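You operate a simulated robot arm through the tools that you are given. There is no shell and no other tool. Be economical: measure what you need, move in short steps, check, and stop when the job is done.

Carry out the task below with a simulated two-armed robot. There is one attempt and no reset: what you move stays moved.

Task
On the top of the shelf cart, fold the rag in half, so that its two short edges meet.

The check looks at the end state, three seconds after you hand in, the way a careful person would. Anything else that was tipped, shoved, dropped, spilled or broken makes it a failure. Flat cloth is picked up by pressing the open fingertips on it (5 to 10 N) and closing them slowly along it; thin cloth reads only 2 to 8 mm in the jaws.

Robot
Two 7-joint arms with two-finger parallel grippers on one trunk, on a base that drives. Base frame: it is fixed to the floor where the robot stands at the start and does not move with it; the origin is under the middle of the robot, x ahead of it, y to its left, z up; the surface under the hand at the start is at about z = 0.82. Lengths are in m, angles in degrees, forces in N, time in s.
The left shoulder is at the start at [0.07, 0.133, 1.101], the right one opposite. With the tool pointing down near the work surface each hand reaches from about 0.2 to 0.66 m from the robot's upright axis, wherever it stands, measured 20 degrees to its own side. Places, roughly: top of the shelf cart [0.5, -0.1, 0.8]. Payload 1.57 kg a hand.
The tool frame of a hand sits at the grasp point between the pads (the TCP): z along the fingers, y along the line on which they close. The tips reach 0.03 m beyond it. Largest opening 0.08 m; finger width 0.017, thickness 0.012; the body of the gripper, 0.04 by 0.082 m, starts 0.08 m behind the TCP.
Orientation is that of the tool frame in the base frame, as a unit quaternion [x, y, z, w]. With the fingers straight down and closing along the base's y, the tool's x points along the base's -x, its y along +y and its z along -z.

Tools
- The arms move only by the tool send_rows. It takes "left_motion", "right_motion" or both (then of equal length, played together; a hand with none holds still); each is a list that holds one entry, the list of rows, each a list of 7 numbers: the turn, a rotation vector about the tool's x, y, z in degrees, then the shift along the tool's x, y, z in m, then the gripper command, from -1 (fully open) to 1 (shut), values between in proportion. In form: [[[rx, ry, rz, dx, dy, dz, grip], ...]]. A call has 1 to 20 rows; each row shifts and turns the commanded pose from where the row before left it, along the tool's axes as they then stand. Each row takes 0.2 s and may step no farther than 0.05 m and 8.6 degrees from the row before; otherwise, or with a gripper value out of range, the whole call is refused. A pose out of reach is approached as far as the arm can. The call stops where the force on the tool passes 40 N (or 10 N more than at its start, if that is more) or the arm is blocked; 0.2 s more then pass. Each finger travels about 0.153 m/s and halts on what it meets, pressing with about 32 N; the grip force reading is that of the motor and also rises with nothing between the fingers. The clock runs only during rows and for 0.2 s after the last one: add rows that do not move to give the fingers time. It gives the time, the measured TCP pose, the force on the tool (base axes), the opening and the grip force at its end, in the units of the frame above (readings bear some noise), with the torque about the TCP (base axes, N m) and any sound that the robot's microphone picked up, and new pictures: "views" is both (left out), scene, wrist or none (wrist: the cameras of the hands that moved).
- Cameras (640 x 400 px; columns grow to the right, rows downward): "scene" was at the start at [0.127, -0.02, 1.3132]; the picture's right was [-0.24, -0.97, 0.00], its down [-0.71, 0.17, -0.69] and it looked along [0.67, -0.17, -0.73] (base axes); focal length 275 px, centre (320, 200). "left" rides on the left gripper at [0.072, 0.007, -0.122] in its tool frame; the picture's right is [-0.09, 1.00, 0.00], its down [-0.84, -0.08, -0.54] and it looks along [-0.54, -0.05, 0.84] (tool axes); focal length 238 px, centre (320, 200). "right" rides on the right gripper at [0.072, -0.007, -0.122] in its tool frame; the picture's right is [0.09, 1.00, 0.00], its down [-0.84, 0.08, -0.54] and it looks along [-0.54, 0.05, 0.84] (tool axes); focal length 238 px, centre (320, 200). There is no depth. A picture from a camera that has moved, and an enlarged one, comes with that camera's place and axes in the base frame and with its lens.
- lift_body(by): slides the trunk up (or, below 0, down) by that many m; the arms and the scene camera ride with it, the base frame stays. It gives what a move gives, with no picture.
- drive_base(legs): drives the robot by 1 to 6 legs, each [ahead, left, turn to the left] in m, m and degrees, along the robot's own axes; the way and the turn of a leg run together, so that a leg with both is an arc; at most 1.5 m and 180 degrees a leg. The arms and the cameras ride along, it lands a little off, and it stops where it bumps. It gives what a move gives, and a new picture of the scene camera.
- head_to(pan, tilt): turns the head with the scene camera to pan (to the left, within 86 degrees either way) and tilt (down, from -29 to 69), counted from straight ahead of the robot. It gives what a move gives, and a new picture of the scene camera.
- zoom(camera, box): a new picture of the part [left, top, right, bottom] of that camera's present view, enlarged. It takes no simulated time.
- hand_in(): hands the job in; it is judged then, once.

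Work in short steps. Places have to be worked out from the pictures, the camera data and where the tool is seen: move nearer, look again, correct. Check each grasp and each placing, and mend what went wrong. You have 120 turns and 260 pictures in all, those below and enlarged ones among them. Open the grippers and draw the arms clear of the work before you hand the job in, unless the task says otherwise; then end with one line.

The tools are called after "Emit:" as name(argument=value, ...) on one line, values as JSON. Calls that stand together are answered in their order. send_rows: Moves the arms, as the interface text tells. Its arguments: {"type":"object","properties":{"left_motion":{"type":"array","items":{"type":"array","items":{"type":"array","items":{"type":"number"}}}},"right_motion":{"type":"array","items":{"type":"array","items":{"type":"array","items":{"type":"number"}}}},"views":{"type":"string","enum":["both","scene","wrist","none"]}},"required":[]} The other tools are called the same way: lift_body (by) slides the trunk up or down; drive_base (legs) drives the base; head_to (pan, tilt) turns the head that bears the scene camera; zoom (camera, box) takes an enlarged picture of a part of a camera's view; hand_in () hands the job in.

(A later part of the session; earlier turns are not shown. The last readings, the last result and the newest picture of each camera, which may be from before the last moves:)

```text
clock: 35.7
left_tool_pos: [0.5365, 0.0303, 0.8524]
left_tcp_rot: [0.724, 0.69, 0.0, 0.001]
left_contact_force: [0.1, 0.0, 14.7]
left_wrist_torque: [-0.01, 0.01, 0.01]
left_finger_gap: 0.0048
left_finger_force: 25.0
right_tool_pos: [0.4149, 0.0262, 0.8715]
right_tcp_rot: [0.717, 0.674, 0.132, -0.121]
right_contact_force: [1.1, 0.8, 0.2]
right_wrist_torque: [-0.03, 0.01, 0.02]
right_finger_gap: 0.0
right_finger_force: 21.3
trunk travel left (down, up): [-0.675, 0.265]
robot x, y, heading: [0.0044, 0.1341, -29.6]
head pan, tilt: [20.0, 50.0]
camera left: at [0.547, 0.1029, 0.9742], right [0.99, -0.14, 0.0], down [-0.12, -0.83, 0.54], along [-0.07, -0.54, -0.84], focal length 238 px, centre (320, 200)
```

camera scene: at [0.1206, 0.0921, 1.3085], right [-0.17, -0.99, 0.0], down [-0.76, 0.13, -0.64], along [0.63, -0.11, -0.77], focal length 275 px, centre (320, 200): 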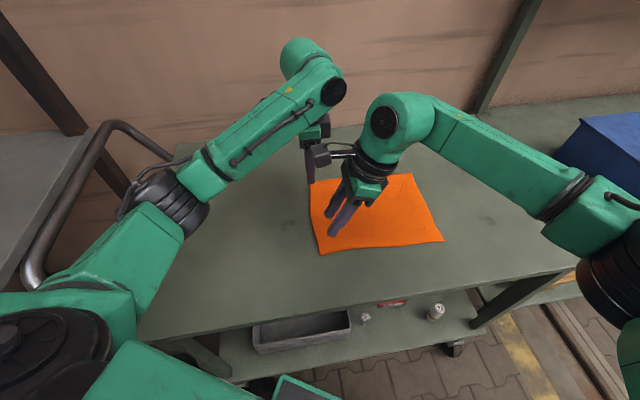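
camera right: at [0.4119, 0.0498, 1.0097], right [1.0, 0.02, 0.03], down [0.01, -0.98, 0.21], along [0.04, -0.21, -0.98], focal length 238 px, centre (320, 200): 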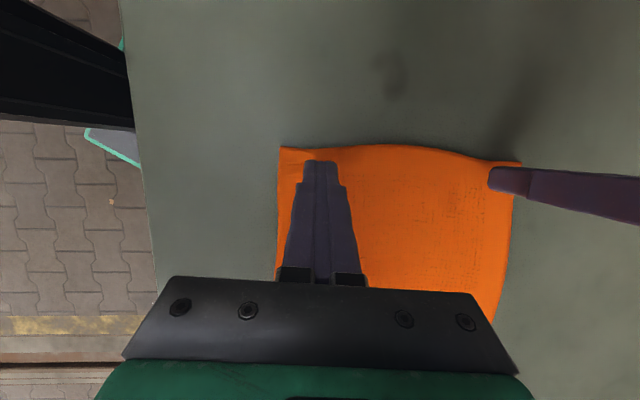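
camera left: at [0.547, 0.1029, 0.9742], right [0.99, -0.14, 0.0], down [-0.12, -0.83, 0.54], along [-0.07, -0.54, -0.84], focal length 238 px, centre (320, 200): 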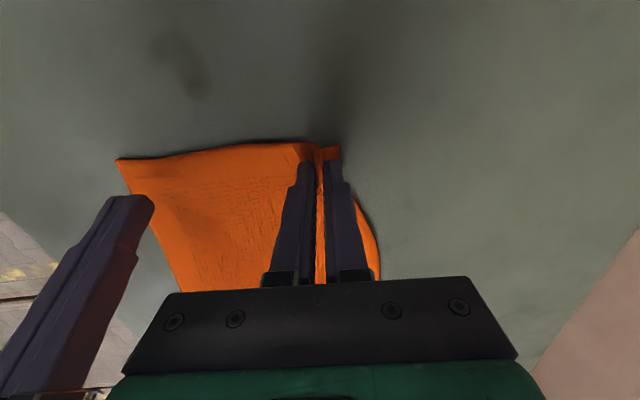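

Caught: 4.8 mm in the left jaws. Ease the left pressure a little and position the right hand for the same at D with a wide bite.

Emit:
send_rows(left_motion=[[[0, 0, 0, 0, 0, -0.002, 1], [0, 0, 0, 0, 0, 0, 1], [0, 0, 0, 0, 0, 0, 1], [0, 0, 0, 0, 0, 0, 1]]], right_motion=[[[0, 0, 0, 0, 0.007, 0, -0.3], [0, 0, 0, 0, 0.007, 0, -0.3], [0, 0, 0, 0, 0, 0, -0.3], [0, 0, 0, 0, 0, 0, -0.3]]], views="both")

```text
clock: 36.5
left_tool_pos: [0.54, 0.0329, 0.8544]
left_tcp_rot: [0.722, 0.692, 0.0, 0.001]
left_contact_force: [-0.6, -0.4, 4.0]
left_wrist_torque: [0.01, 0.05, -0.05]
left_finger_gap: 0.0044
left_finger_force: 24.5
right_tool_pos: [0.4282, 0.0263, 0.8705]
right_tcp_rot: [0.712, 0.678, 0.131, -0.123]
right_contact_force: [-5.9, -4.5, 2.6]
right_wrist_torque: [0.71, -0.99, 0.24]
right_finger_gap: 0.052
right_finger_force: 0.0
trunk travel left (down, up): [-0.675, 0.265]
robot x, y, heading: [0.0055, 0.1274, -29.6]
head pan, tilt: [20.0, 50.0]
stopped in row 3 (right hand): the force on the tool passed its limit at 43 N (the readings are from after the stop); the commanded pose is now the measured one
camera scene: at [0.1199, 0.0921, 1.3085], right [-0.17, -0.99, 0.0], down [-0.76, 0.13, -0.64], along [0.63, -0.11, -0.77], focal length 275 px, centre (320, 200)
camera right: at [0.4231, 0.0506, 1.0108], right [1.0, 0.04, 0.03], down [0.03, -0.98, 0.21], along [0.04, -0.21, -0.98], focal length 238 px, centre (320, 200)
camera left: at [0.5499, 0.1048, 0.9751], right [0.99, -0.13, 0.0], down [-0.11, -0.83, 0.54], along [-0.07, -0.54, -0.84], focal length 238 px, centre (320, 200)
```

scene: 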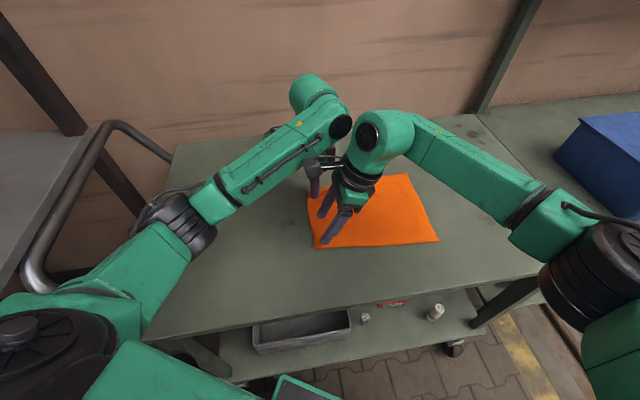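
right: 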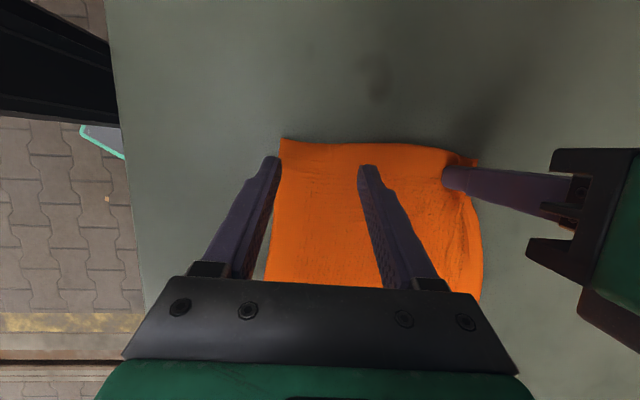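
left: 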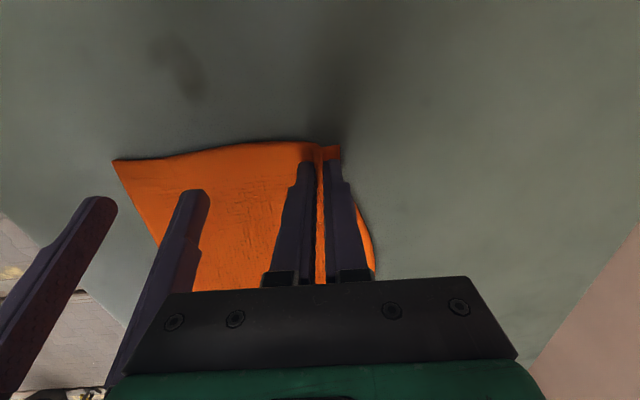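

The two knuckles touch. The left already holds cloth, so I'll tilt it 15° with its wrist to +y (keeping the tips in place) and tilt the right 8° more the other way, which parts the wrists.

Emit:
send_rows(left_motion=[[[0, -5, 0, 0.0026, 0, -0.001, 1], [0, -5, 0, 0.0026, 0, -0.001, 1], [0, -5, 0, 0.0026, 0, -0.001, 1], [0, 0, 0, 0, 0, 0, 1], [0, 0, 0, 0, 0, 0, 1]]], right_motion=[[[0, 0, 0, 0, -0.008, -0.01, -0.3], [0, 0, 0, 0, 0, 0, -0.3], [0, 5, 0, 0, 0, 0, -0.3], [0, 5, 2, 0, 0, 0, -0.3], [0, 0, 0, 0, 0, 0, -0.3]]], views="scene")

```text
clock: 37.7
left_tool_pos: [0.5398, 0.0406, 0.856]
left_tcp_rot: [0.716, 0.686, -0.096, 0.091]
left_contact_force: [0.1, -0.6, 3.3]
left_wrist_torque: [0.03, -0.01, 0.02]
left_finger_gap: 0.0044
left_finger_force: 24.9
right_tool_pos: [0.4195, 0.0243, 0.8794]
right_tcp_rot: [0.711, 0.652, 0.19, -0.185]
right_contact_force: [-0.7, -0.6, -0.1]
right_wrist_torque: [-0.02, -0.02, 0.02]
right_finger_gap: 0.052
right_finger_force: 0.0
trunk travel left (down, up): [-0.675, 0.265]
robot x, y, heading: [0.0019, 0.1318, -29.7]
head pan, tilt: [20.0, 50.0]
camera scene: at [0.12, 0.0923, 1.3086], right [-0.17, -0.99, 0.0], down [-0.76, 0.13, -0.64], along [0.63, -0.11, -0.77], focal length 275 px, centre (320, 200)
```

scene: 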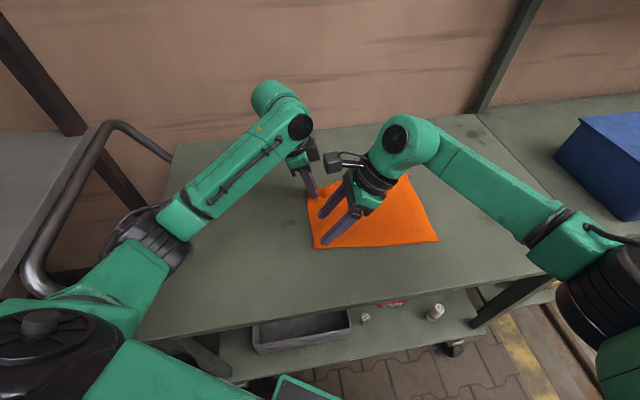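

Now the wrists are well apart. Bring the right hand over D's inside, just above the cloth.

Emit:
send_rows(right_motion=[[[0, 0, 0, 0, 0.007, 0.006, -0.3], [0, 0, 0, 0, 0.007, 0.006, -0.3], [0, 0, 0, -0.0016, 0.008, 0.01, -0.3], [0, 0, 0, 0, 0, 0, -0.3]]], views="wrist")

```text
clock: 38.7
left_tool_pos: [0.5389, 0.0419, 0.856]
left_tcp_rot: [0.716, 0.686, -0.095, 0.09]
left_contact_force: [0.5, -0.4, 3.2]
left_wrist_torque: [0.06, 0.01, 0.01]
left_finger_gap: 0.0043
left_finger_force: 24.8
right_tool_pos: [0.4429, 0.0318, 0.8601]
right_tcp_rot: [0.711, 0.652, 0.19, -0.185]
right_contact_force: [0.2, 0.2, 0.3]
right_wrist_torque: [0.02, 0.0, -0.01]
right_finger_gap: 0.0523
right_finger_force: 0.0
trunk travel left (down, up): [-0.675, 0.265]
robot x, y, heading: [0.0, 0.1306, -29.9]
head pan, tilt: [20.0, 50.0]
camera right: at [0.439, 0.0311, 1.0023], right [1.0, 0.0, 0.03], down [0.0, -1.0, 0.04], along [0.03, -0.04, -1.0], focal length 238 px, centre (320, 200)
```

right: 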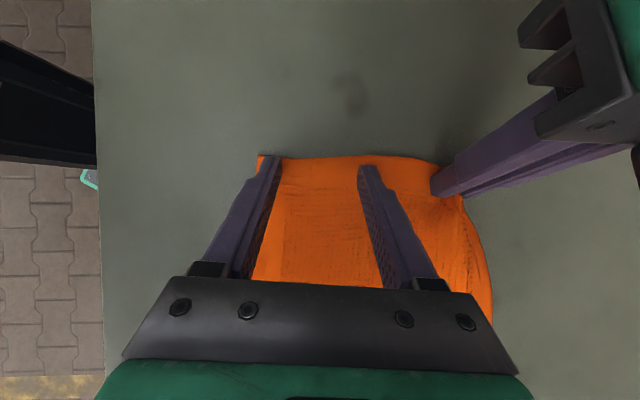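

Placement good; nudge 3 mm inward and press down.

Emit:
send_rows(right_motion=[[[0, 0, 0, -0.003, 0.002, 0, -0.3], [0, 0, 0, 0, 0, 0.003, -0.3], [0, 0, 0, 0, 0, 0.003, -0.3], [0, 0, 0, 0, 0, 0, -0.3]]], views="none")

```text
clock: 39.7
left_tool_pos: [0.5396, 0.0414, 0.8559]
left_tcp_rot: [0.716, 0.686, -0.095, 0.089]
left_contact_force: [0.8, 0.2, 3.2]
left_wrist_torque: [0.02, -0.04, 0.01]
left_finger_gap: 0.0047
left_finger_force: 24.7
right_tool_pos: [0.4458, 0.0327, 0.8542]
right_tcp_rot: [0.71, 0.652, 0.19, -0.184]
right_contact_force: [0.6, -2.0, 3.1]
right_wrist_torque: [-0.02, -0.04, -0.02]
right_finger_gap: 0.0519
right_finger_force: 0.0
trunk travel left (down, up): [-0.675, 0.265]
robot x, y, heading: [0.0027, 0.1293, -29.4]
head pan, tilt: [20.0, 50.0]
```

Contact begins (3 N). Press about 1.5 mm more and close slowly.

Emit:
send_rows(right_motion=[[[0, 0, 0, -0.0008, 0, 0.0016, -0.3], [0, 0, 0, 0, 0, 0, -0.22], [0, 0, 0, 0, 0, 0, -0.14], [0, 0, 0, 0, 0, 0, -0.06], [0, 0, 0, 0, 0, 0, 0.02], [0, 0, 0, 0, 0, 0, 0.1], [0, 0, 0, 0, 0, 0, 0.18], [0, 0, 0, 0, 0, 0, 0.26], [0, 0, 0, 0, 0, 0, 0.34], [0, 0, 0, 0, 0, 0, 0.42], [0, 0, 0, 0, 0, 0, 0.5], [0, 0, 0, 0, 0, 0, 0.5]]], views="wrist")

```text
clock: 42.3
left_tool_pos: [0.5383, 0.0412, 0.857]
left_tcp_rot: [0.716, 0.686, -0.094, 0.091]
left_contact_force: [-5.1, 0.1, 0.6]
left_wrist_torque: [0.0, 0.14, 0.01]
left_finger_gap: 0.0045
left_finger_force: 24.7
right_tool_pos: [0.4448, 0.0335, 0.8515]
right_tcp_rot: [0.71, 0.652, 0.191, -0.183]
right_contact_force: [4.5, -1.0, 15.1]
right_wrist_torque: [0.1, -0.18, -0.03]
right_finger_gap: 0.0202
right_finger_force: 0.3
trunk travel left (down, up): [-0.675, 0.265]
robot x, y, heading: [0.0027, 0.1323, -29.6]
head pan, tilt: [20.0, 50.0]
camera right: at [0.4399, 0.0322, 0.9947], right [1.0, 0.0, 0.03], down [0.0, -1.0, 0.04], along [0.03, -0.04, -1.0], focal length 238 px, centre (320, 200)
```

right: 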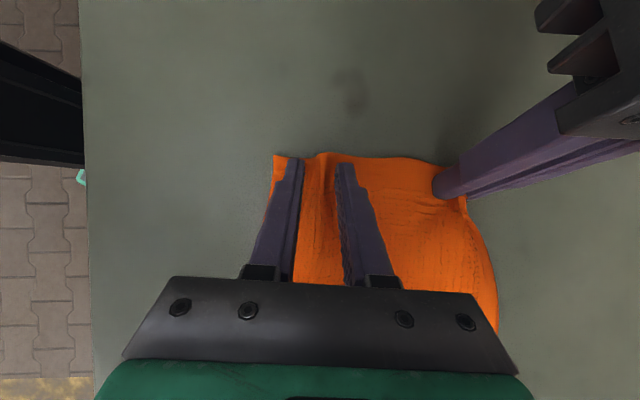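

Ridge is forming here too. Finish closing.

Emit:
send_rows(right_motion=[[[0, 0, 0, 0, 0, 0, 0.56], [0, 0, 0, 0, 0, 0, 0.62], [0, 0, 0, 0, 0, 0, 0.68], [0, 0, 0, 0, 0, 0, 0.74], [0, 0, 0, 0, 0, 0, 0.8], [0, 0, 0, 0, 0, 0, 0.86], [0, 0, 0, 0, 0, 0, 0.92], [0, 0, 0, 0, 0, 0, 1], [0, 0, 0, 0, 0, 0, 1], [0, 0, 0, 0, 0, 0, 1]]], views="wrist")

```text
clock: 44.5
left_tool_pos: [0.5371, 0.0417, 0.856]
left_tcp_rot: [0.716, 0.686, -0.094, 0.09]
left_contact_force: [-22.8, 2.5, 0.3]
left_wrist_torque: [0.08, 0.73, -0.11]
left_finger_gap: 0.0047
left_finger_force: 25.1
right_tool_pos: [0.4456, 0.0329, 0.8521]
right_tcp_rot: [0.71, 0.652, 0.193, -0.183]
right_contact_force: [22.5, -3.3, 13.6]
right_wrist_torque: [0.03, -0.65, -0.22]
right_finger_gap: 0.0059
right_finger_force: 25.5
trunk travel left (down, up): [-0.675, 0.265]
robot x, y, heading: [0.0038, 0.1307, -29.7]
head pan, tilt: [20.0, 50.0]
camera right: at [0.4404, 0.0318, 0.9948], right [1.0, 0.0, 0.04], down [-0.01, -1.0, 0.04], along [0.04, -0.04, -1.0], focal length 238 px, centre (320, 200)
```

right: 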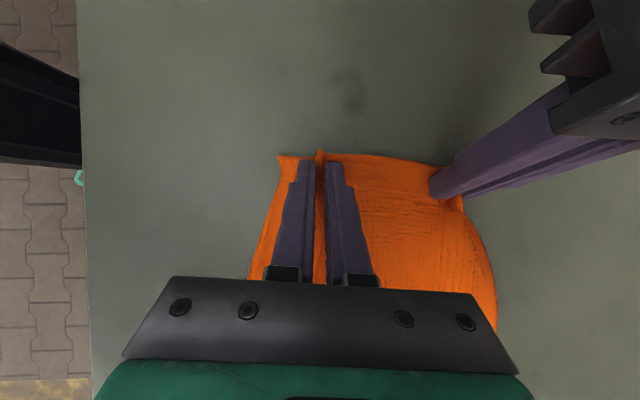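

Both corners are held (4.7 and 5.9 mm), with 22 N tension between the hands. I ease them together 1 cm and lift 5 cm to check.

Emit:
send_rows(left_motion=[[[0, 0, 0, -0.0081, -0.001, -0.0108, 1], [0, 0, 0, -0.0081, -0.001, -0.0108, 1], [0, 0, 0, -0.0081, -0.001, -0.0108, 1], [0, 0, 0, -0.0081, -0.001, -0.0108, 1], [0, 0, 0, 0, 0, 0, 1]]], right_motion=[[[0, 0, 0, 0.0022, 0.0014, -0.0133, 1], [0, 0, 0, 0.0022, 0.0014, -0.0133, 1], [0, 0, 0, 0.0022, 0.0014, -0.0133, 1], [0, 0, 0, 0.0022, 0.0014, -0.0133, 1], [0, 0, 0, 0, 0, 0, 1]]])

```text
clock: 45.7
left_tool_pos: [0.5359, 0.0199, 0.9058]
left_tcp_rot: [0.715, 0.687, -0.095, 0.09]
left_contact_force: [-1.8, 0.1, 0.1]
left_wrist_torque: [0.02, 0.05, 0.01]
left_finger_gap: 0.0042
left_finger_force: 24.6
right_tool_pos: [0.4505, 0.0129, 0.9021]
right_tcp_rot: [0.709, 0.653, 0.189, -0.186]
right_contact_force: [1.1, 0.1, -0.8]
right_wrist_torque: [-0.02, -0.06, -0.01]
right_finger_gap: 0.0044
right_finger_force: 25.2
trunk travel left (down, up): [-0.675, 0.265]
robot x, y, heading: [0.0001, 0.1327, -29.8]
head pan, tilt: [20.0, 50.0]
camera scene: at [0.1207, 0.0922, 1.3085], right [-0.17, -0.99, 0.0], down [-0.76, 0.13, -0.64], along [0.63, -0.11, -0.77], focal length 275 px, centre (320, 200)
camera right: at [0.4462, 0.0121, 1.0439], right [1.0, 0.0, 0.03], down [0.0, -1.0, 0.04], along [0.03, -0.04, -1.0], focal length 238 px, centre (320, 200)
camera left: at [0.5465, 0.1213, 1.0041], right [0.99, -0.13, 0.02], down [-0.1, -0.66, 0.74], along [-0.08, -0.74, -0.67], focal length 238 px, centre (320, 200)
```

scene: 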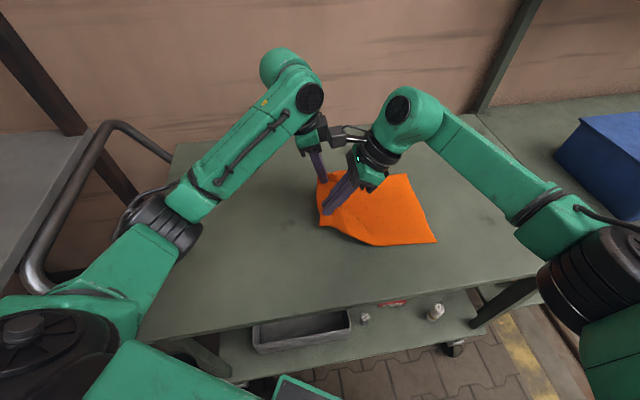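
right: 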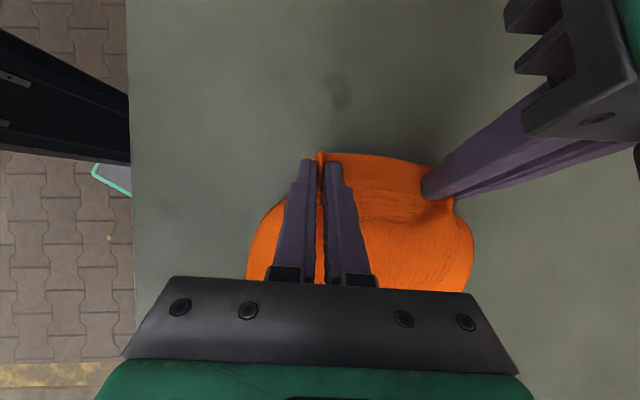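
left: 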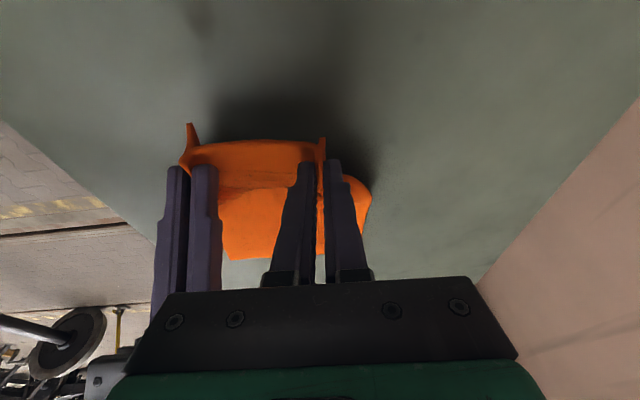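

Both corners lift cleanly. Continue up and over toward the crease (y≈−0.08).

Emit:
send_rows(left_motion=[[[0, 0, 0, -0.0171, -0.0019, -0.0094, 1], [0, 0, 0, -0.0171, -0.0019, -0.0094, 1], [0, 0, 0, -0.0171, -0.0019, -0.0094, 1], [0, 0, 0, -0.0171, -0.0019, -0.0094, 1], [0, 0, 0, 0, 0, 0, 1]]], right_motion=[[[0, 0, 0, -0.0053, -0.0014, -0.0189, 1], [0, 0, 0, -0.0053, -0.0014, -0.0189, 1], [0, 0, 0, -0.0053, -0.0014, -0.0189, 1], [0, 0, 0, -0.0053, -0.0014, -0.0189, 1], [0, 0, 0, 0, 0, 0, 1]]], views="scene")

Emit:
drive_base(legs=[[0.04, -0.07, 0]])

```text
clock: 46.9
left_tool_pos: [0.5265, -0.0359, 0.9598]
left_tcp_rot: [0.716, 0.686, -0.095, 0.091]
left_contact_force: [-2.2, 0.2, -0.2]
left_wrist_torque: [0.0, 0.09, -0.01]
left_finger_gap: 0.0043
left_finger_force: 24.9
right_tool_pos: [0.4399, -0.044, 0.9568]
right_tcp_rot: [0.71, 0.652, 0.19, -0.185]
right_contact_force: [2.9, -1.0, 0.5]
right_wrist_torque: [0.01, -0.01, -0.02]
right_finger_gap: 0.0043
right_finger_force: 25.4
trunk travel left (down, up): [-0.675, 0.265]
robot x, y, heading: [0.0002, 0.1313, -29.4]
head pan, tilt: [20.0, 50.0]
camera scene: at [0.121, 0.0927, 1.3085], right [-0.17, -0.99, 0.0], down [-0.76, 0.13, -0.64], along [0.63, -0.11, -0.77], focal length 275 px, centre (320, 200)
```

scene: 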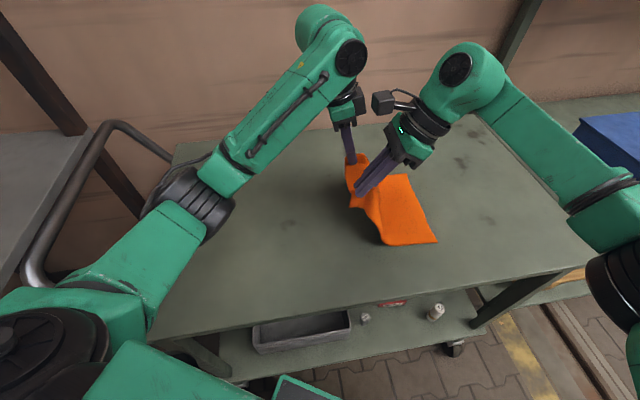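

```text
clock: 47.9
left_tool_pos: [0.5256, -0.1159, 0.9599]
left_tcp_rot: [0.715, 0.686, -0.094, 0.09]
left_contact_force: [-3.1, -0.2, 0.0]
left_wrist_torque: [0.03, 0.13, -0.01]
left_finger_gap: 0.0044
left_finger_force: 25.2
right_tool_pos: [0.4391, -0.1265, 0.9565]
right_tcp_rot: [0.711, 0.652, 0.19, -0.184]
right_contact_force: [3.6, -0.5, -0.6]
right_wrist_torque: [0.02, -0.04, 0.0]
right_finger_gap: 0.0045
right_finger_force: 25.5
trunk travel left (down, up): [-0.675, 0.265]
robot x, y, heading: [0.0001, 0.0505, -30.0]
head pan, tilt: [20.0, 50.0]
camera scene: at [0.1202, 0.0107, 1.3086], right [-0.17, -0.99, 0.0], down [-0.76, 0.13, -0.64], along [0.63, -0.11, -0.77], focal length 275 px, centre (320, 200)
```

scene: 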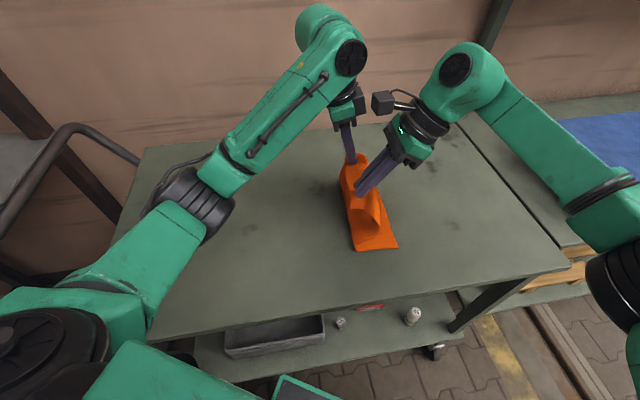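

Excellent: the rag is folding over and the lower half stays put (C still ≈(0.375,−0.195)). Now forward and down to about 2 cm above the right edge.

Emit:
send_rows(left_motion=[[[0, 0, 0, -0.0088, -0.0006, 0.0143, 1], [0, 0, 0, -0.0088, -0.0006, 0.0143, 1], [0, 0, 0, -0.0088, -0.0006, 0.0143, 1], [0, 0, 0, -0.0088, -0.0006, 0.0143, 1], [0, 0, 0, -0.0088, -0.0006, 0.0143, 1], [0, 0, 0, -0.0088, -0.0006, 0.0143, 1], [0, 0, 0, -0.0088, -0.0006, 0.0143, 1], [0, 0, 0, 0, 0, 0, 1]]], right_motion=[[[0, 0, 0, -0.0164, -0.0001, 0.0037, 1], [0, 0, 0, -0.0164, -0.0001, 0.0037, 1], [0, 0, 0, -0.0164, -0.0001, 0.0037, 1], [0, 0, 0, -0.0164, -0.0001, 0.0037, 1], [0, 0, 0, -0.0164, -0.0001, 0.0037, 1], [0, 0, 0, -0.0164, -0.0001, 0.0037, 1], [0, 0, 0, -0.0164, -0.0001, 0.0037, 1], [0, 0, 0, 0, 0, 0, 1]]])

```text
clock: 49.7
left_tool_pos: [0.5173, -0.2017, 0.8799]
left_tcp_rot: [0.716, 0.685, -0.095, 0.09]
left_contact_force: [-5.8, 0.1, 0.4]
left_wrist_torque: [0.04, 0.18, -0.07]
left_finger_gap: 0.0046
left_finger_force: 25.0
right_tool_pos: [0.4285, -0.2115, 0.8763]
right_tcp_rot: [0.711, 0.651, 0.191, -0.184]
right_contact_force: [4.6, -0.4, 0.3]
right_wrist_torque: [-0.02, -0.14, -0.05]
right_finger_gap: 0.0046
right_finger_force: 25.2
trunk travel left (down, up): [-0.675, 0.265]
robot x, y, heading: [0.0068, 0.0515, -29.6]
head pan, tilt: [20.0, 50.0]
camera scene: at [0.1202, 0.011, 1.3086], right [-0.17, -0.99, 0.0], down [-0.76, 0.13, -0.64], along [0.63, -0.11, -0.77], focal length 275 px, centre (320, 200)
camera right: at [0.4255, -0.2118, 1.018], right [1.0, 0.0, 0.03], down [0.0, -1.0, 0.04], along [0.03, -0.04, -1.0], focal length 238 px, centre (320, 200)
camera left: at [0.5283, -0.1014, 0.9776], right [0.99, -0.13, 0.02], down [-0.1, -0.66, 0.74], along [-0.08, -0.74, -0.67], focal length 238 px, centre (320, 200)
```

scene: 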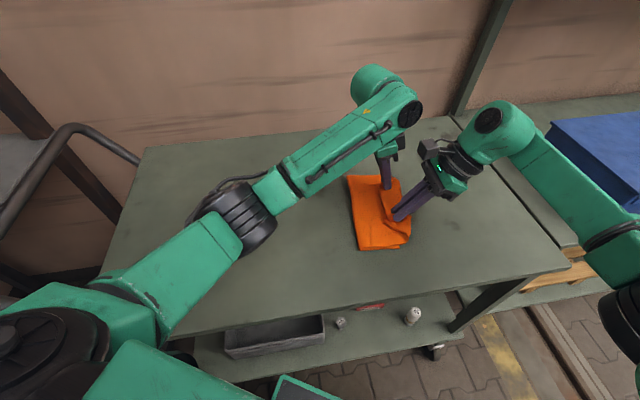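
right: 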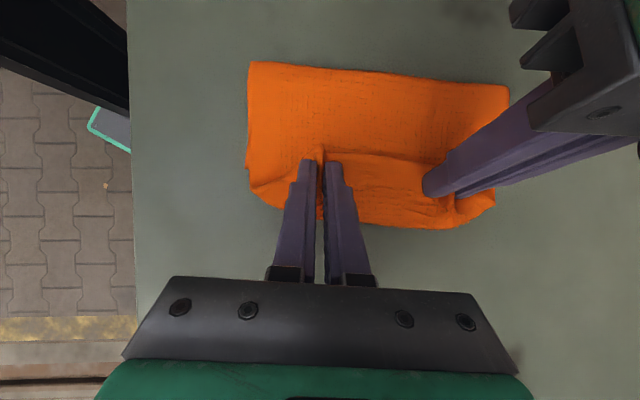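
left: 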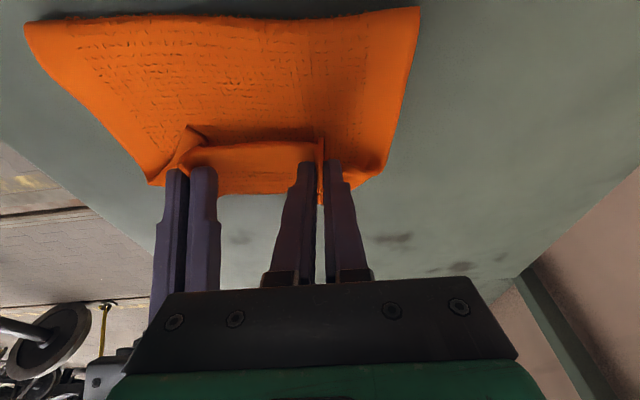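

The fold is nearly over the right edge. I need to see how the layers lie before releasing, so I'll zoom in.

Emit:
zoom(camera="right", box=[230, 40, 530, 240])

Emit:
zoom(camera="scene", box=[330, 150, 450, 270])

```text
2.00 times, centred on (380, 140) of right
camera zoom: at [0.4255, -0.2118, 1.018], right [1.0, 0.0, 0.03], down [0.0, -1.0, 0.04], along [0.03, -0.04, -1.0], focal length 477 px, centre (200, 320)
```

zoom: 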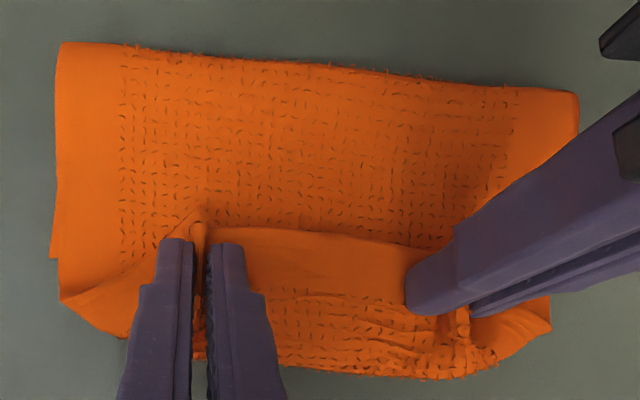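

```text
3.33 times, centred on (390, 210) of scene
camera zoom: at [0.1202, 0.011, 1.3086], right [-0.17, -0.99, 0.0], down [-0.76, 0.13, -0.64], along [0.63, -0.11, -0.77], focal length 917 px, centre (87, 167)
```

zoom: 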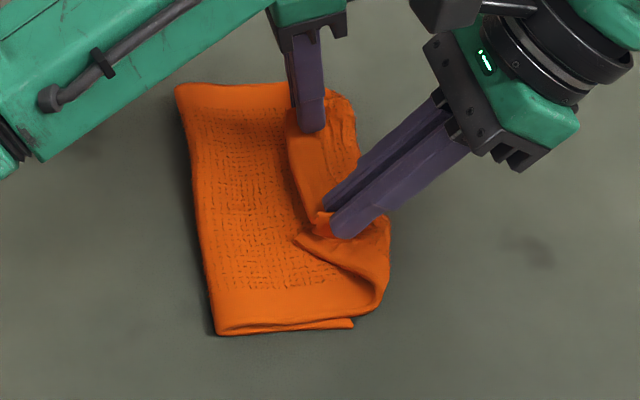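

The top layer overshot: the crease sits at y≈−0.11…−0.135 instead of ≈−0.075 because I carried too high past the crease. I'll go back up above the proper crease so that the lower layer lies down again.

Emit:
send_rows(left_motion=[[[0, 0, 0, 0.0133, -0.0008, -0.018, 1], [0, 0, 0, 0.0133, -0.0008, -0.018, 1], [0, 0, 0, 0.0133, -0.0008, -0.018, 1], [0, 0, 0, 0.0133, -0.0008, -0.018, 1], [0, 0, 0, 0.0159, -0.0008, -0.0084, 1], [0, 0, 0, 0.0159, -0.0008, -0.0084, 1], [0, 0, 0, 0.0159, -0.0008, -0.0084, 1], [0, 0, 0, 0.0159, -0.0008, -0.0084, 1], [0, 0, 0, 0, 0, 0, 1]]], right_motion=[[[0, 0, 0, 0.0222, -0.0014, -0.0031, 1], [0, 0, 0, 0.0222, -0.0014, -0.0031, 1], [0, 0, 0, 0.0222, -0.0014, -0.0031, 1], [0, 0, 0, 0.0222, -0.0014, -0.0031, 1], [0, 0, 0, 0.017, -0.0014, 0.0055, 1], [0, 0, 0, 0.017, -0.0014, 0.0055, 1], [0, 0, 0, 0.017, -0.0014, 0.0055, 1], [0, 0, 0, 0.017, -0.0014, 0.0055, 1], [0, 0, 0, 0, 0, 0, 1]]])

```text
clock: 51.7
left_tool_pos: [0.5173, -0.062, 0.9509]
left_tcp_rot: [0.716, 0.686, -0.095, 0.09]
left_contact_force: [-2.5, 0.1, -0.6]
left_wrist_torque: [0.03, 0.08, 0.02]
left_finger_gap: 0.0045
left_finger_force: 25.0
right_tool_pos: [0.4303, -0.0715, 0.9495]
right_tcp_rot: [0.71, 0.652, 0.19, -0.185]
right_contact_force: [2.3, 0.2, -0.4]
right_wrist_torque: [0.02, -0.03, 0.02]
right_finger_gap: 0.0043
right_finger_force: 24.6
trunk travel left (down, up): [-0.675, 0.265]
robot x, y, heading: [0.0011, 0.0483, -29.6]
head pan, tilt: [20.0, 50.0]
camera scene: at [0.1202, 0.0095, 1.3085], right [-0.17, -0.99, 0.0], down [-0.76, 0.13, -0.64], along [0.63, -0.11, -0.77], focal length 275 px, centre (320, 200)
camera right: at [0.4272, -0.0715, 1.091], right [1.0, 0.0, 0.03], down [0.0, -1.0, 0.04], along [0.03, -0.04, -1.0], focal length 238 px, centre (320, 200)
camera left: at [0.5286, 0.0381, 1.0493], right [0.99, -0.13, 0.02], down [-0.1, -0.66, 0.74], along [-0.08, -0.74, -0.67], focal length 238 px, centre (320, 200)
```

scene: 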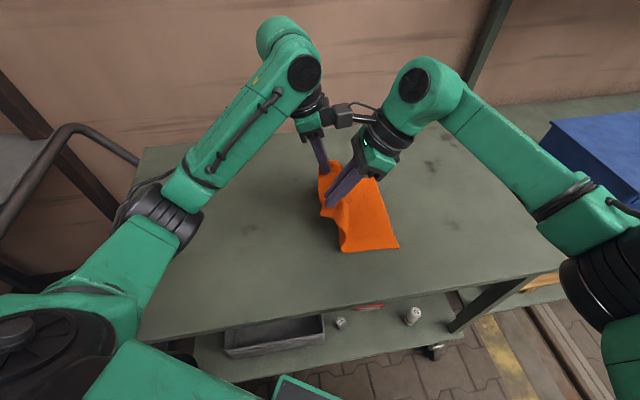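
right: 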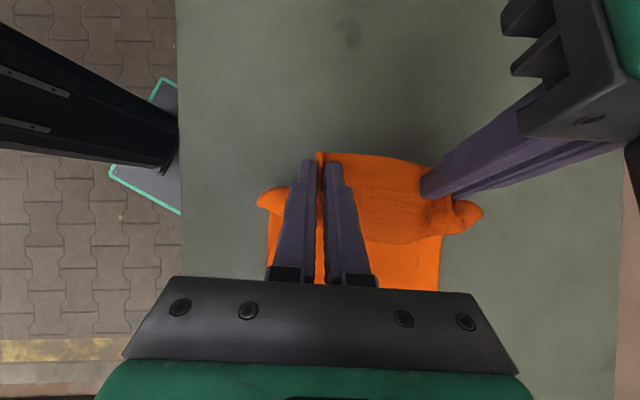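
left: 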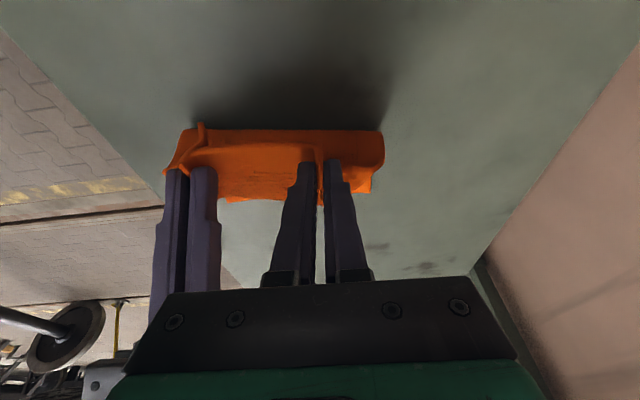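

The crease is back near y≈−0.08. Now I tilt both hands a bit more (to help the hem turn outward) and bring the edge down on a tighter arc, ending just above the lower layer.

Emit:
send_rows(left_motion=[[[0, 4, 0, 0.004, 0, 0, 1], [0, 4, 0, 0.003, 0, 0, 1], [0, 4, 0, 0.003, 0, 0, 1], [0, 0, 0, -0.0248, 0.0009, 0.0051, 1], [0, 0, 0, -0.0246, 0.0009, 0.0071, 1], [0, 0, 0, -0.0193, 0.0009, 0.0131, 1], [0, 0, 0, -0.019, 0.0009, 0.019, 1], [0, 0, 0, -0.0188, 0.0009, 0.023, 1], [0, 0, 0, -0.015, 0.0007, 0.0188, 1], [0, 0, 0, -0.0113, 0.0005, 0.0126, 1], [0, 0, 0, 0, 0, 0, 1]]], right_motion=[[[0, 6.7, 0, 0.0, 0, 0, 1], [0, 6.7, 0, 0, 0, 0, 1], [0, 6.6, 0, 0, 0, 0, 1], [0, 0, 0, -0.0157, 0.0016, -0.013, 1], [0, 0, 0, -0.0173, 0.0016, -0.0117, 1], [0, 0, 0, -0.0219, 0.0016, -0.0079, 1], [0, 0, 0, -0.0266, 0.0016, -0.0041, 1], [0, 0, 0, -0.0297, 0.0016, -0.0016, 1], [0, 0, 0, -0.0241, 0.0013, -0.001, 1], [0, 0, 0, -0.0168, 0.001, -0.0017, 1], [0, 0, 0, 0, 0, 0, 1]]])

```text
clock: 54.1
left_tool_pos: [0.5163, -0.1895, 0.8592]
left_tcp_rot: [0.722, 0.691, -0.019, 0.019]
left_contact_force: [-7.5, 1.4, 13.9]
left_wrist_torque: [0.13, 0.2, 0.02]
left_finger_gap: 0.0045
left_finger_force: 25.4
right_tool_pos: [0.4268, -0.1992, 0.8571]
right_tcp_rot: [0.666, 0.611, 0.311, -0.294]
right_contact_force: [9.2, -1.2, 3.3]
right_wrist_torque: [0.0, -0.21, -0.17]
right_finger_gap: 0.0045
right_finger_force: 25.2
trunk travel left (down, up): [-0.675, 0.265]
robot x, y, heading: [-0.0003, 0.0498, -29.8]
head pan, tilt: [20.0, 50.0]
camera scene: at [0.1181, 0.012, 1.309], right [-0.17, -0.99, 0.0], down [-0.75, 0.13, -0.64], along [0.63, -0.11, -0.76], focal length 275 px, centre (320, 200)
camera right: at [0.4197, -0.2472, 0.9905], right [1.0, -0.02, 0.06], down [0.0, -0.95, -0.3], along [0.06, 0.3, -0.95], focal length 238 px, centre (320, 200)
camera left: at [0.5261, -0.112, 0.9772], right [0.99, -0.14, 0.01], down [-0.11, -0.8, 0.59], along [-0.07, -0.58, -0.81], focal length 238 px, centre (320, 200)
```

scene: 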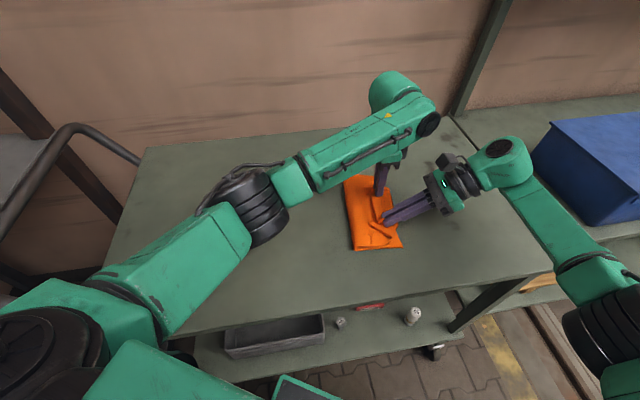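
right: 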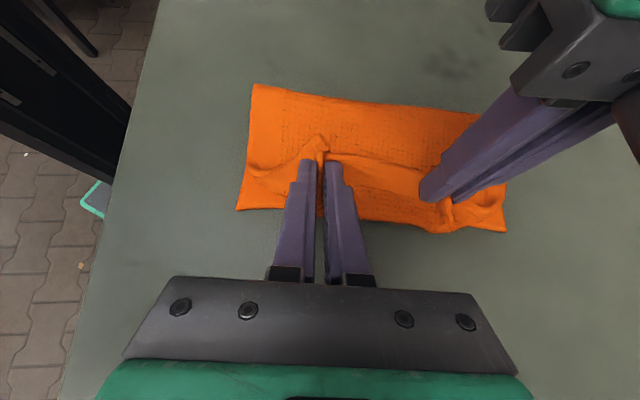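
left: 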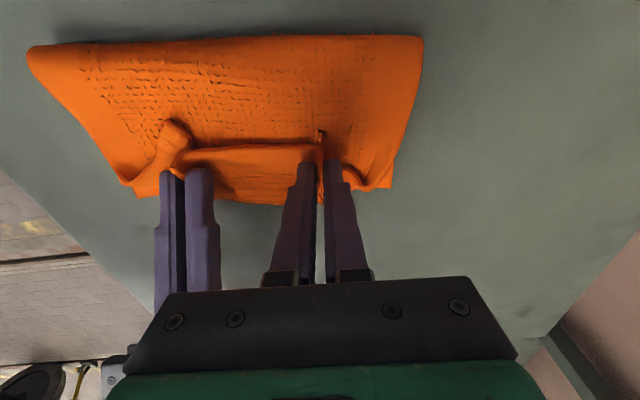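

The crease is now at y≈−0.10/−0.12; it should be near −0.07 to make equal halves. I'll go back farther (past the crease on +y) so it re-lays, then come forward on a lower arc.

Emit:
send_rows(left_motion=[[[0, 0, 0, 0.019, -0.0009, -0.0191, 1], [0, 0, 0, 0.019, -0.0009, -0.0191, 1], [0, 0, 0, 0.019, -0.0009, -0.0191, 1], [0, 0, 0, 0.019, -0.0009, -0.0191, 1], [0, 0, 0, 0.0198, -0.0009, -0.0041, 1], [0, 0, 0, 0.0198, -0.0009, -0.0041, 1], [0, 0, 0, 0.0198, -0.0009, -0.0041, 1], [0, 0, 0, 0.0198, -0.0009, -0.0041, 1], [0, 0, 0, 0, 0, 0, 1], [0, 0, 0, 0, 0, 0, 1]]], right_motion=[[[0, 0, 0, 0.0266, -0.0016, 0.0041, 1], [0, 0, 0, 0.0266, -0.0016, 0.0041, 1], [0, 0, 0, 0.0266, -0.0016, 0.0041, 1], [0, 0, 0, 0.0266, -0.0016, 0.0041, 1], [0, 0, 0, 0.0149, -0.0016, 0.0136, 1], [0, 0, 0, 0.0149, -0.0016, 0.0136, 1], [0, 0, 0, 0.0149, -0.0016, 0.0136, 1], [0, 0, 0, 0.0149, -0.0016, 0.0136, 1], [0, 0, 0, 0, 0, 0, 1], [0, 0, 0, 0, 0, 0, 1]]])

```text
clock: 56.3
left_tool_pos: [0.5171, -0.0287, 0.9421]
left_tcp_rot: [0.722, 0.692, -0.019, 0.018]
left_contact_force: [-1.9, 0.5, -0.3]
left_wrist_torque: [0.01, 0.0, 0.01]
left_finger_gap: 0.0042
left_finger_force: 24.4
right_tool_pos: [0.4319, -0.0393, 0.9405]
right_tcp_rot: [0.666, 0.61, 0.311, -0.296]
right_contact_force: [1.2, -0.3, -1.0]
right_wrist_torque: [0.0, 0.0, -0.01]
right_finger_gap: 0.0044
right_finger_force: 25.2
trunk travel left (down, up): [-0.675, 0.265]
robot x, y, heading: [0.0013, 0.0498, -29.6]
head pan, tilt: [20.0, 50.0]
camera scene: at [0.1202, 0.0107, 1.3085], right [-0.17, -0.99, 0.0], down [-0.76, 0.13, -0.64], along [0.63, -0.11, -0.77], focal length 275 px, centre (320, 200)
camera right: at [0.4237, -0.0869, 1.0732], right [1.0, -0.02, 0.06], down [0.0, -0.95, -0.3], along [0.06, 0.3, -0.95], focal length 238 px, centre (320, 200)
camera left: at [0.5277, 0.0484, 1.0598], right [0.99, -0.13, 0.0], down [-0.11, -0.8, 0.59], along [-0.08, -0.58, -0.81], focal length 238 px, centre (320, 200)
```

scene: 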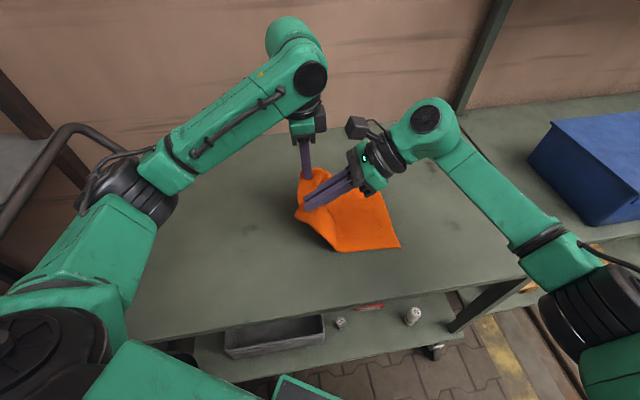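
right: 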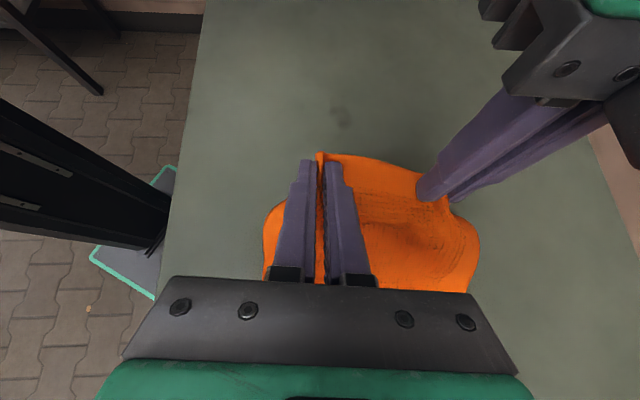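
left: 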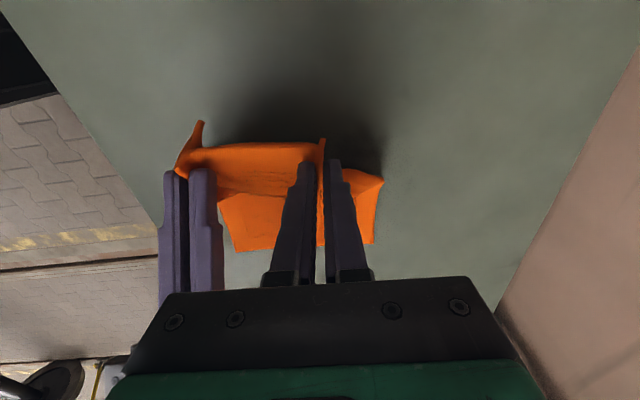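

Lower layer is flat again. Now a low roll-over: drop to about 4 cm height first, then sweep toward −y low so the crease forms at the middle.

Emit:
send_rows(left_motion=[[[0, 0, 0, -0.0092, 0.0004, 0.0165, 1], [0, 0, 0, -0.0092, 0.0004, 0.0165, 1], [0, 0, 0, -0.0092, 0.0004, 0.0165, 1], [0, 0, 0, -0.021, 0.0009, 0.0021, 1], [0, 0, 0, -0.021, 0.0009, 0.0021, 1], [0, 0, 0, -0.021, 0.0009, 0.0021, 1], [0, 0, 0, -0.021, 0.0009, 0.0021, 1], [0, 0, 0, -0.021, 0.0009, 0.0021, 1], [0, 0, 0, -0.021, 0.0009, 0.0021, 1], [0, 0, 0, 0, 0, 0, 1]]], right_motion=[[[0, 0, 0, -0.0187, 0.0008, 0.0024, 1], [0, 0, 0, -0.0187, 0.0008, 0.0024, 1], [0, 0, 0, -0.0187, 0.0008, 0.0024, 1], [0, 0, 0, -0.014, 0.0012, -0.0156, 1], [0, 0, 0, -0.014, 0.0012, -0.0156, 1], [0, 0, 0, -0.014, 0.0012, -0.0156, 1], [0, 0, 0, -0.014, 0.0012, -0.0156, 1], [0, 0, 0, -0.014, 0.0012, -0.0156, 1], [0, 0, 0, -0.014, 0.0012, -0.0156, 1], [0, 0, 0, 0, 0, 0, 1]]])

```text
clock: 58.5
left_tool_pos: [0.5156, -0.1839, 0.8882]
left_tcp_rot: [0.722, 0.691, -0.02, 0.018]
left_contact_force: [-3.9, 1.3, 0.0]
left_wrist_torque: [-0.01, 0.18, -0.01]
left_finger_gap: 0.0045
left_finger_force: 24.7
right_tool_pos: [0.43, -0.1962, 0.8873]
right_tcp_rot: [0.667, 0.61, 0.31, -0.295]
right_contact_force: [4.7, -0.4, 0.5]
right_wrist_torque: [-0.06, -0.12, -0.07]
right_finger_gap: 0.0043
right_finger_force: 25.1
trunk travel left (down, up): [-0.675, 0.265]
robot x, y, heading: [0.0002, 0.0504, -29.6]
head pan, tilt: [20.0, 50.0]
camera scene: at [0.1203, 0.0113, 1.3085], right [-0.17, -0.99, 0.0], down [-0.76, 0.13, -0.64], along [0.63, -0.11, -0.77], focal length 275 px, centre (320, 200)
camera right: at [0.421, -0.2446, 1.02], right [1.0, -0.02, 0.06], down [0.0, -0.95, -0.3], along [0.06, 0.3, -0.95], focal length 238 px, centre (320, 200)
camera left: at [0.5269, -0.1072, 1.0053], right [0.99, -0.14, 0.0], down [-0.11, -0.8, 0.59], along [-0.08, -0.58, -0.81], focal length 238 px, centre (320, 200)
```

scene: 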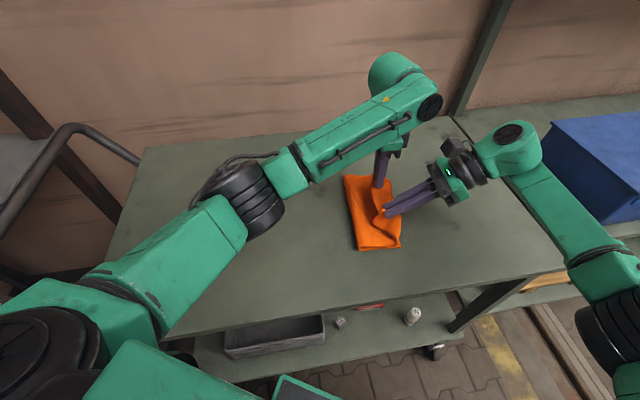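
right: 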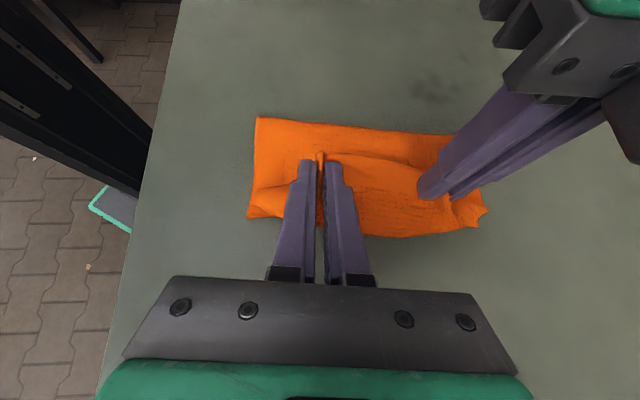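
left: 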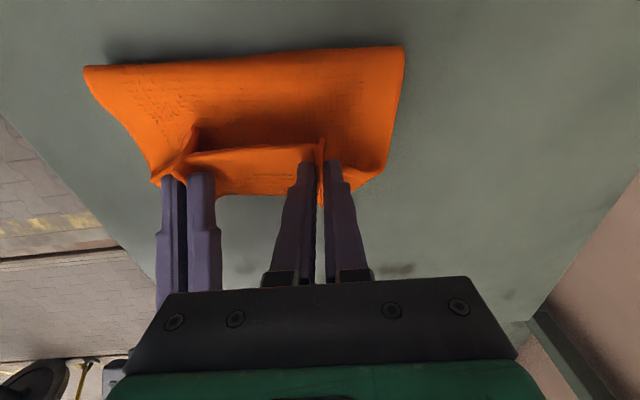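

The crease again sits around −0.11; the pinched hem makes a loop that takes up the length. Better: lay the edge down slightly beyond, release so the hem unrolls, then re-grip the top edge in its proper orientation and lay it exactly. Lower and release.

Emit:
send_rows(left_motion=[[[0, 0, 0, -0.0093, 0.0004, 0.013, 1], [0, 0, 0, -0.0093, 0.0004, 0.013, 1], [0, 0, 0, 0, 0, 0, 1], [0, 0, 0, 0, 0, -0.001, 0.8], [0, 0, 0, 0, 0, -0.001, 0.5], [0, 0, 0, 0, 0, -0.002, 0.3], [0, 0, 0, 0, 0, -0.01, 0.3], [0, 0, 0, 0, 0, -0.02, 0.3], [0, 0, 0, 0, 0, -0.03, 0.3], [0, 0, 0, 0, 0, -0.03, 0.3], [0, 0, 0, 0, 0, 0, 0.3]]], right_motion=[[[0, 0, 0, -0.0167, 0.0008, 0.0007, 1], [0, 0, 0, -0.0157, 0.0008, 0.0007, 1], [0, 0, 0, 0, 0, 0, 1], [0, 0, 0, 0, 0, 0, 0.8], [0, 0, 0, 0, 0, 0, 0.5], [0, 0, 0, 0, 0, -0.002, 0.3], [0, 0, 0, 0, 0, -0.01, 0.3], [0, 0, 0, 0, 0, -0.02, 0.3], [0, 0, 0, 0, 0, -0.03, 0.3], [0, 0, 0, 0, 0, -0.03, 0.3], [0, 0, 0, 0, 0, 0, 0.3]]])

```text
clock: 60.9
left_tool_pos: [0.5181, -0.1996, 0.9562]
left_tcp_rot: [0.723, 0.691, -0.019, 0.018]
left_contact_force: [0.2, 0.3, 0.9]
left_wrist_torque: [0.01, 0.02, 0.02]
left_finger_gap: 0.0278
left_finger_force: 0.1
right_tool_pos: [0.4225, -0.2856, 0.9181]
right_tcp_rot: [0.667, 0.611, 0.31, -0.295]
right_contact_force: [-0.1, 0.8, 0.5]
right_wrist_torque: [0.01, -0.02, 0.03]
right_finger_gap: 0.0281
right_finger_force: 0.0
trunk travel left (down, up): [-0.675, 0.265]
robot x, y, heading: [-0.0002, 0.0472, -29.9]
head pan, tilt: [20.0, 50.0]
camera scene: at [0.1205, 0.0102, 1.3085], right [-0.17, -0.99, 0.0], down [-0.76, 0.13, -0.64], along [0.63, -0.11, -0.77], focal length 275 px, centre (320, 200)
camera right: at [0.4144, -0.3347, 1.0518], right [1.0, -0.02, 0.06], down [0.0, -0.95, -0.31], along [0.06, 0.3, -0.95], focal length 238 px, centre (320, 200)
camera left: at [0.5274, -0.1217, 1.0746], right [0.99, -0.13, 0.0], down [-0.11, -0.8, 0.58], along [-0.08, -0.58, -0.81], focal length 238 px, centre (320, 200)
```

scene: 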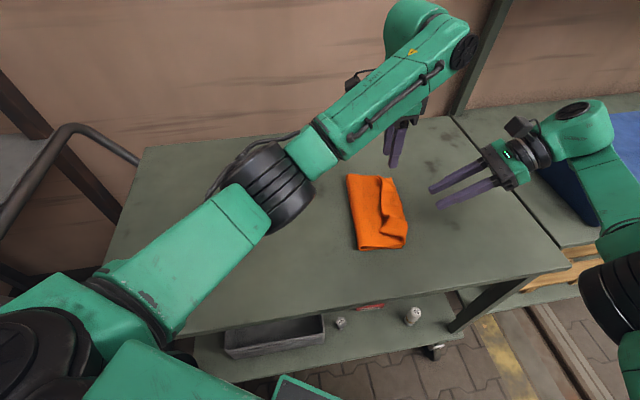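
right: 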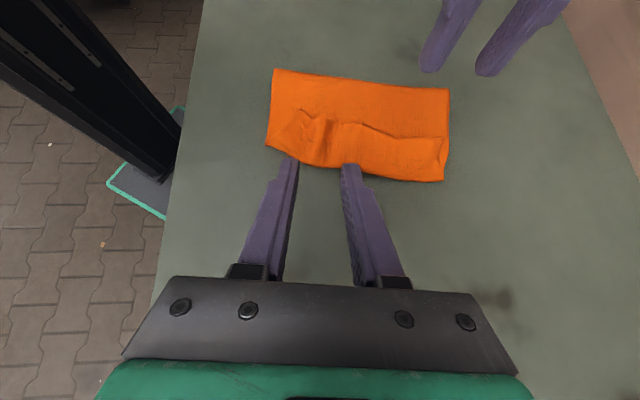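
left: 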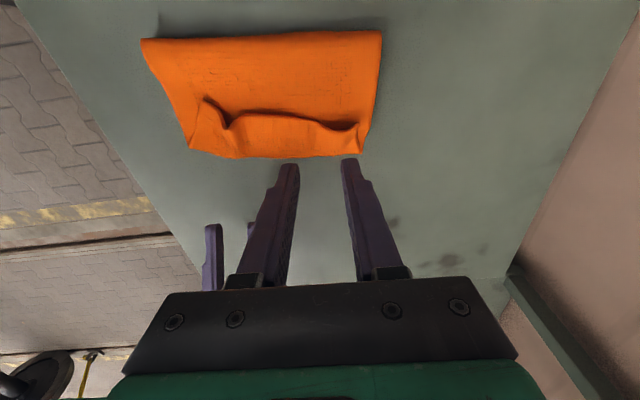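

Released; the top layer's hem is folded back about 3–4 cm toward +y. Take a closer look.

Emit:
zoom(camera="right", box=[250, 55, 470, 195])

Emit:
zoom(camera="left", box=[130, 20, 400, 180])

```text
2.86 times, centred on (360, 125) of right
camera zoom: at [0.4144, -0.3347, 1.0518], right [1.0, -0.02, 0.06], down [0.0, -0.95, -0.31], along [0.06, 0.3, -0.95], focal length 681 px, centre (206, 414)
```

zoom: 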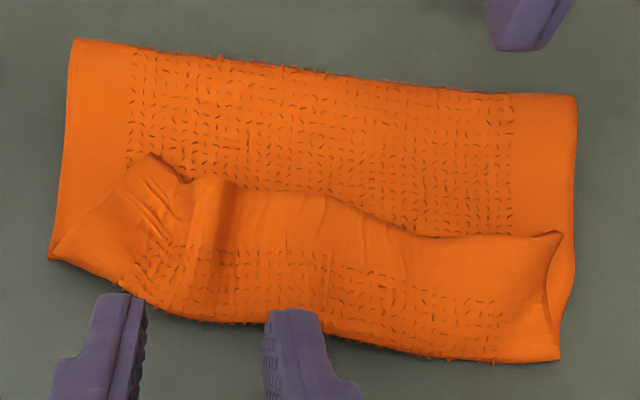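

```text
2.37 times, centred on (265, 100) of left
camera zoom: at [0.5274, -0.1217, 1.0746], right [0.99, -0.13, 0.0], down [-0.11, -0.8, 0.58], along [-0.08, -0.58, -0.81], focal length 565 px, centre (450, 437)
```

zoom: 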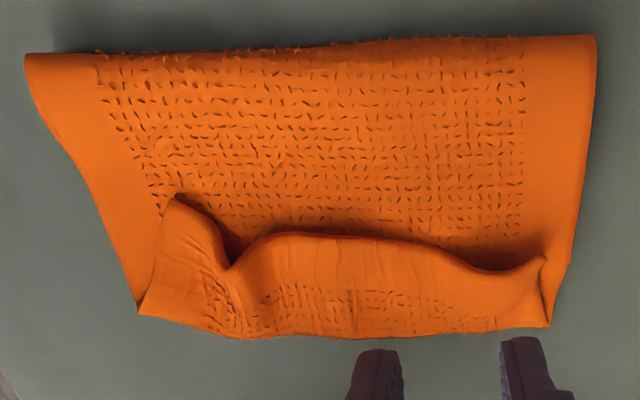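

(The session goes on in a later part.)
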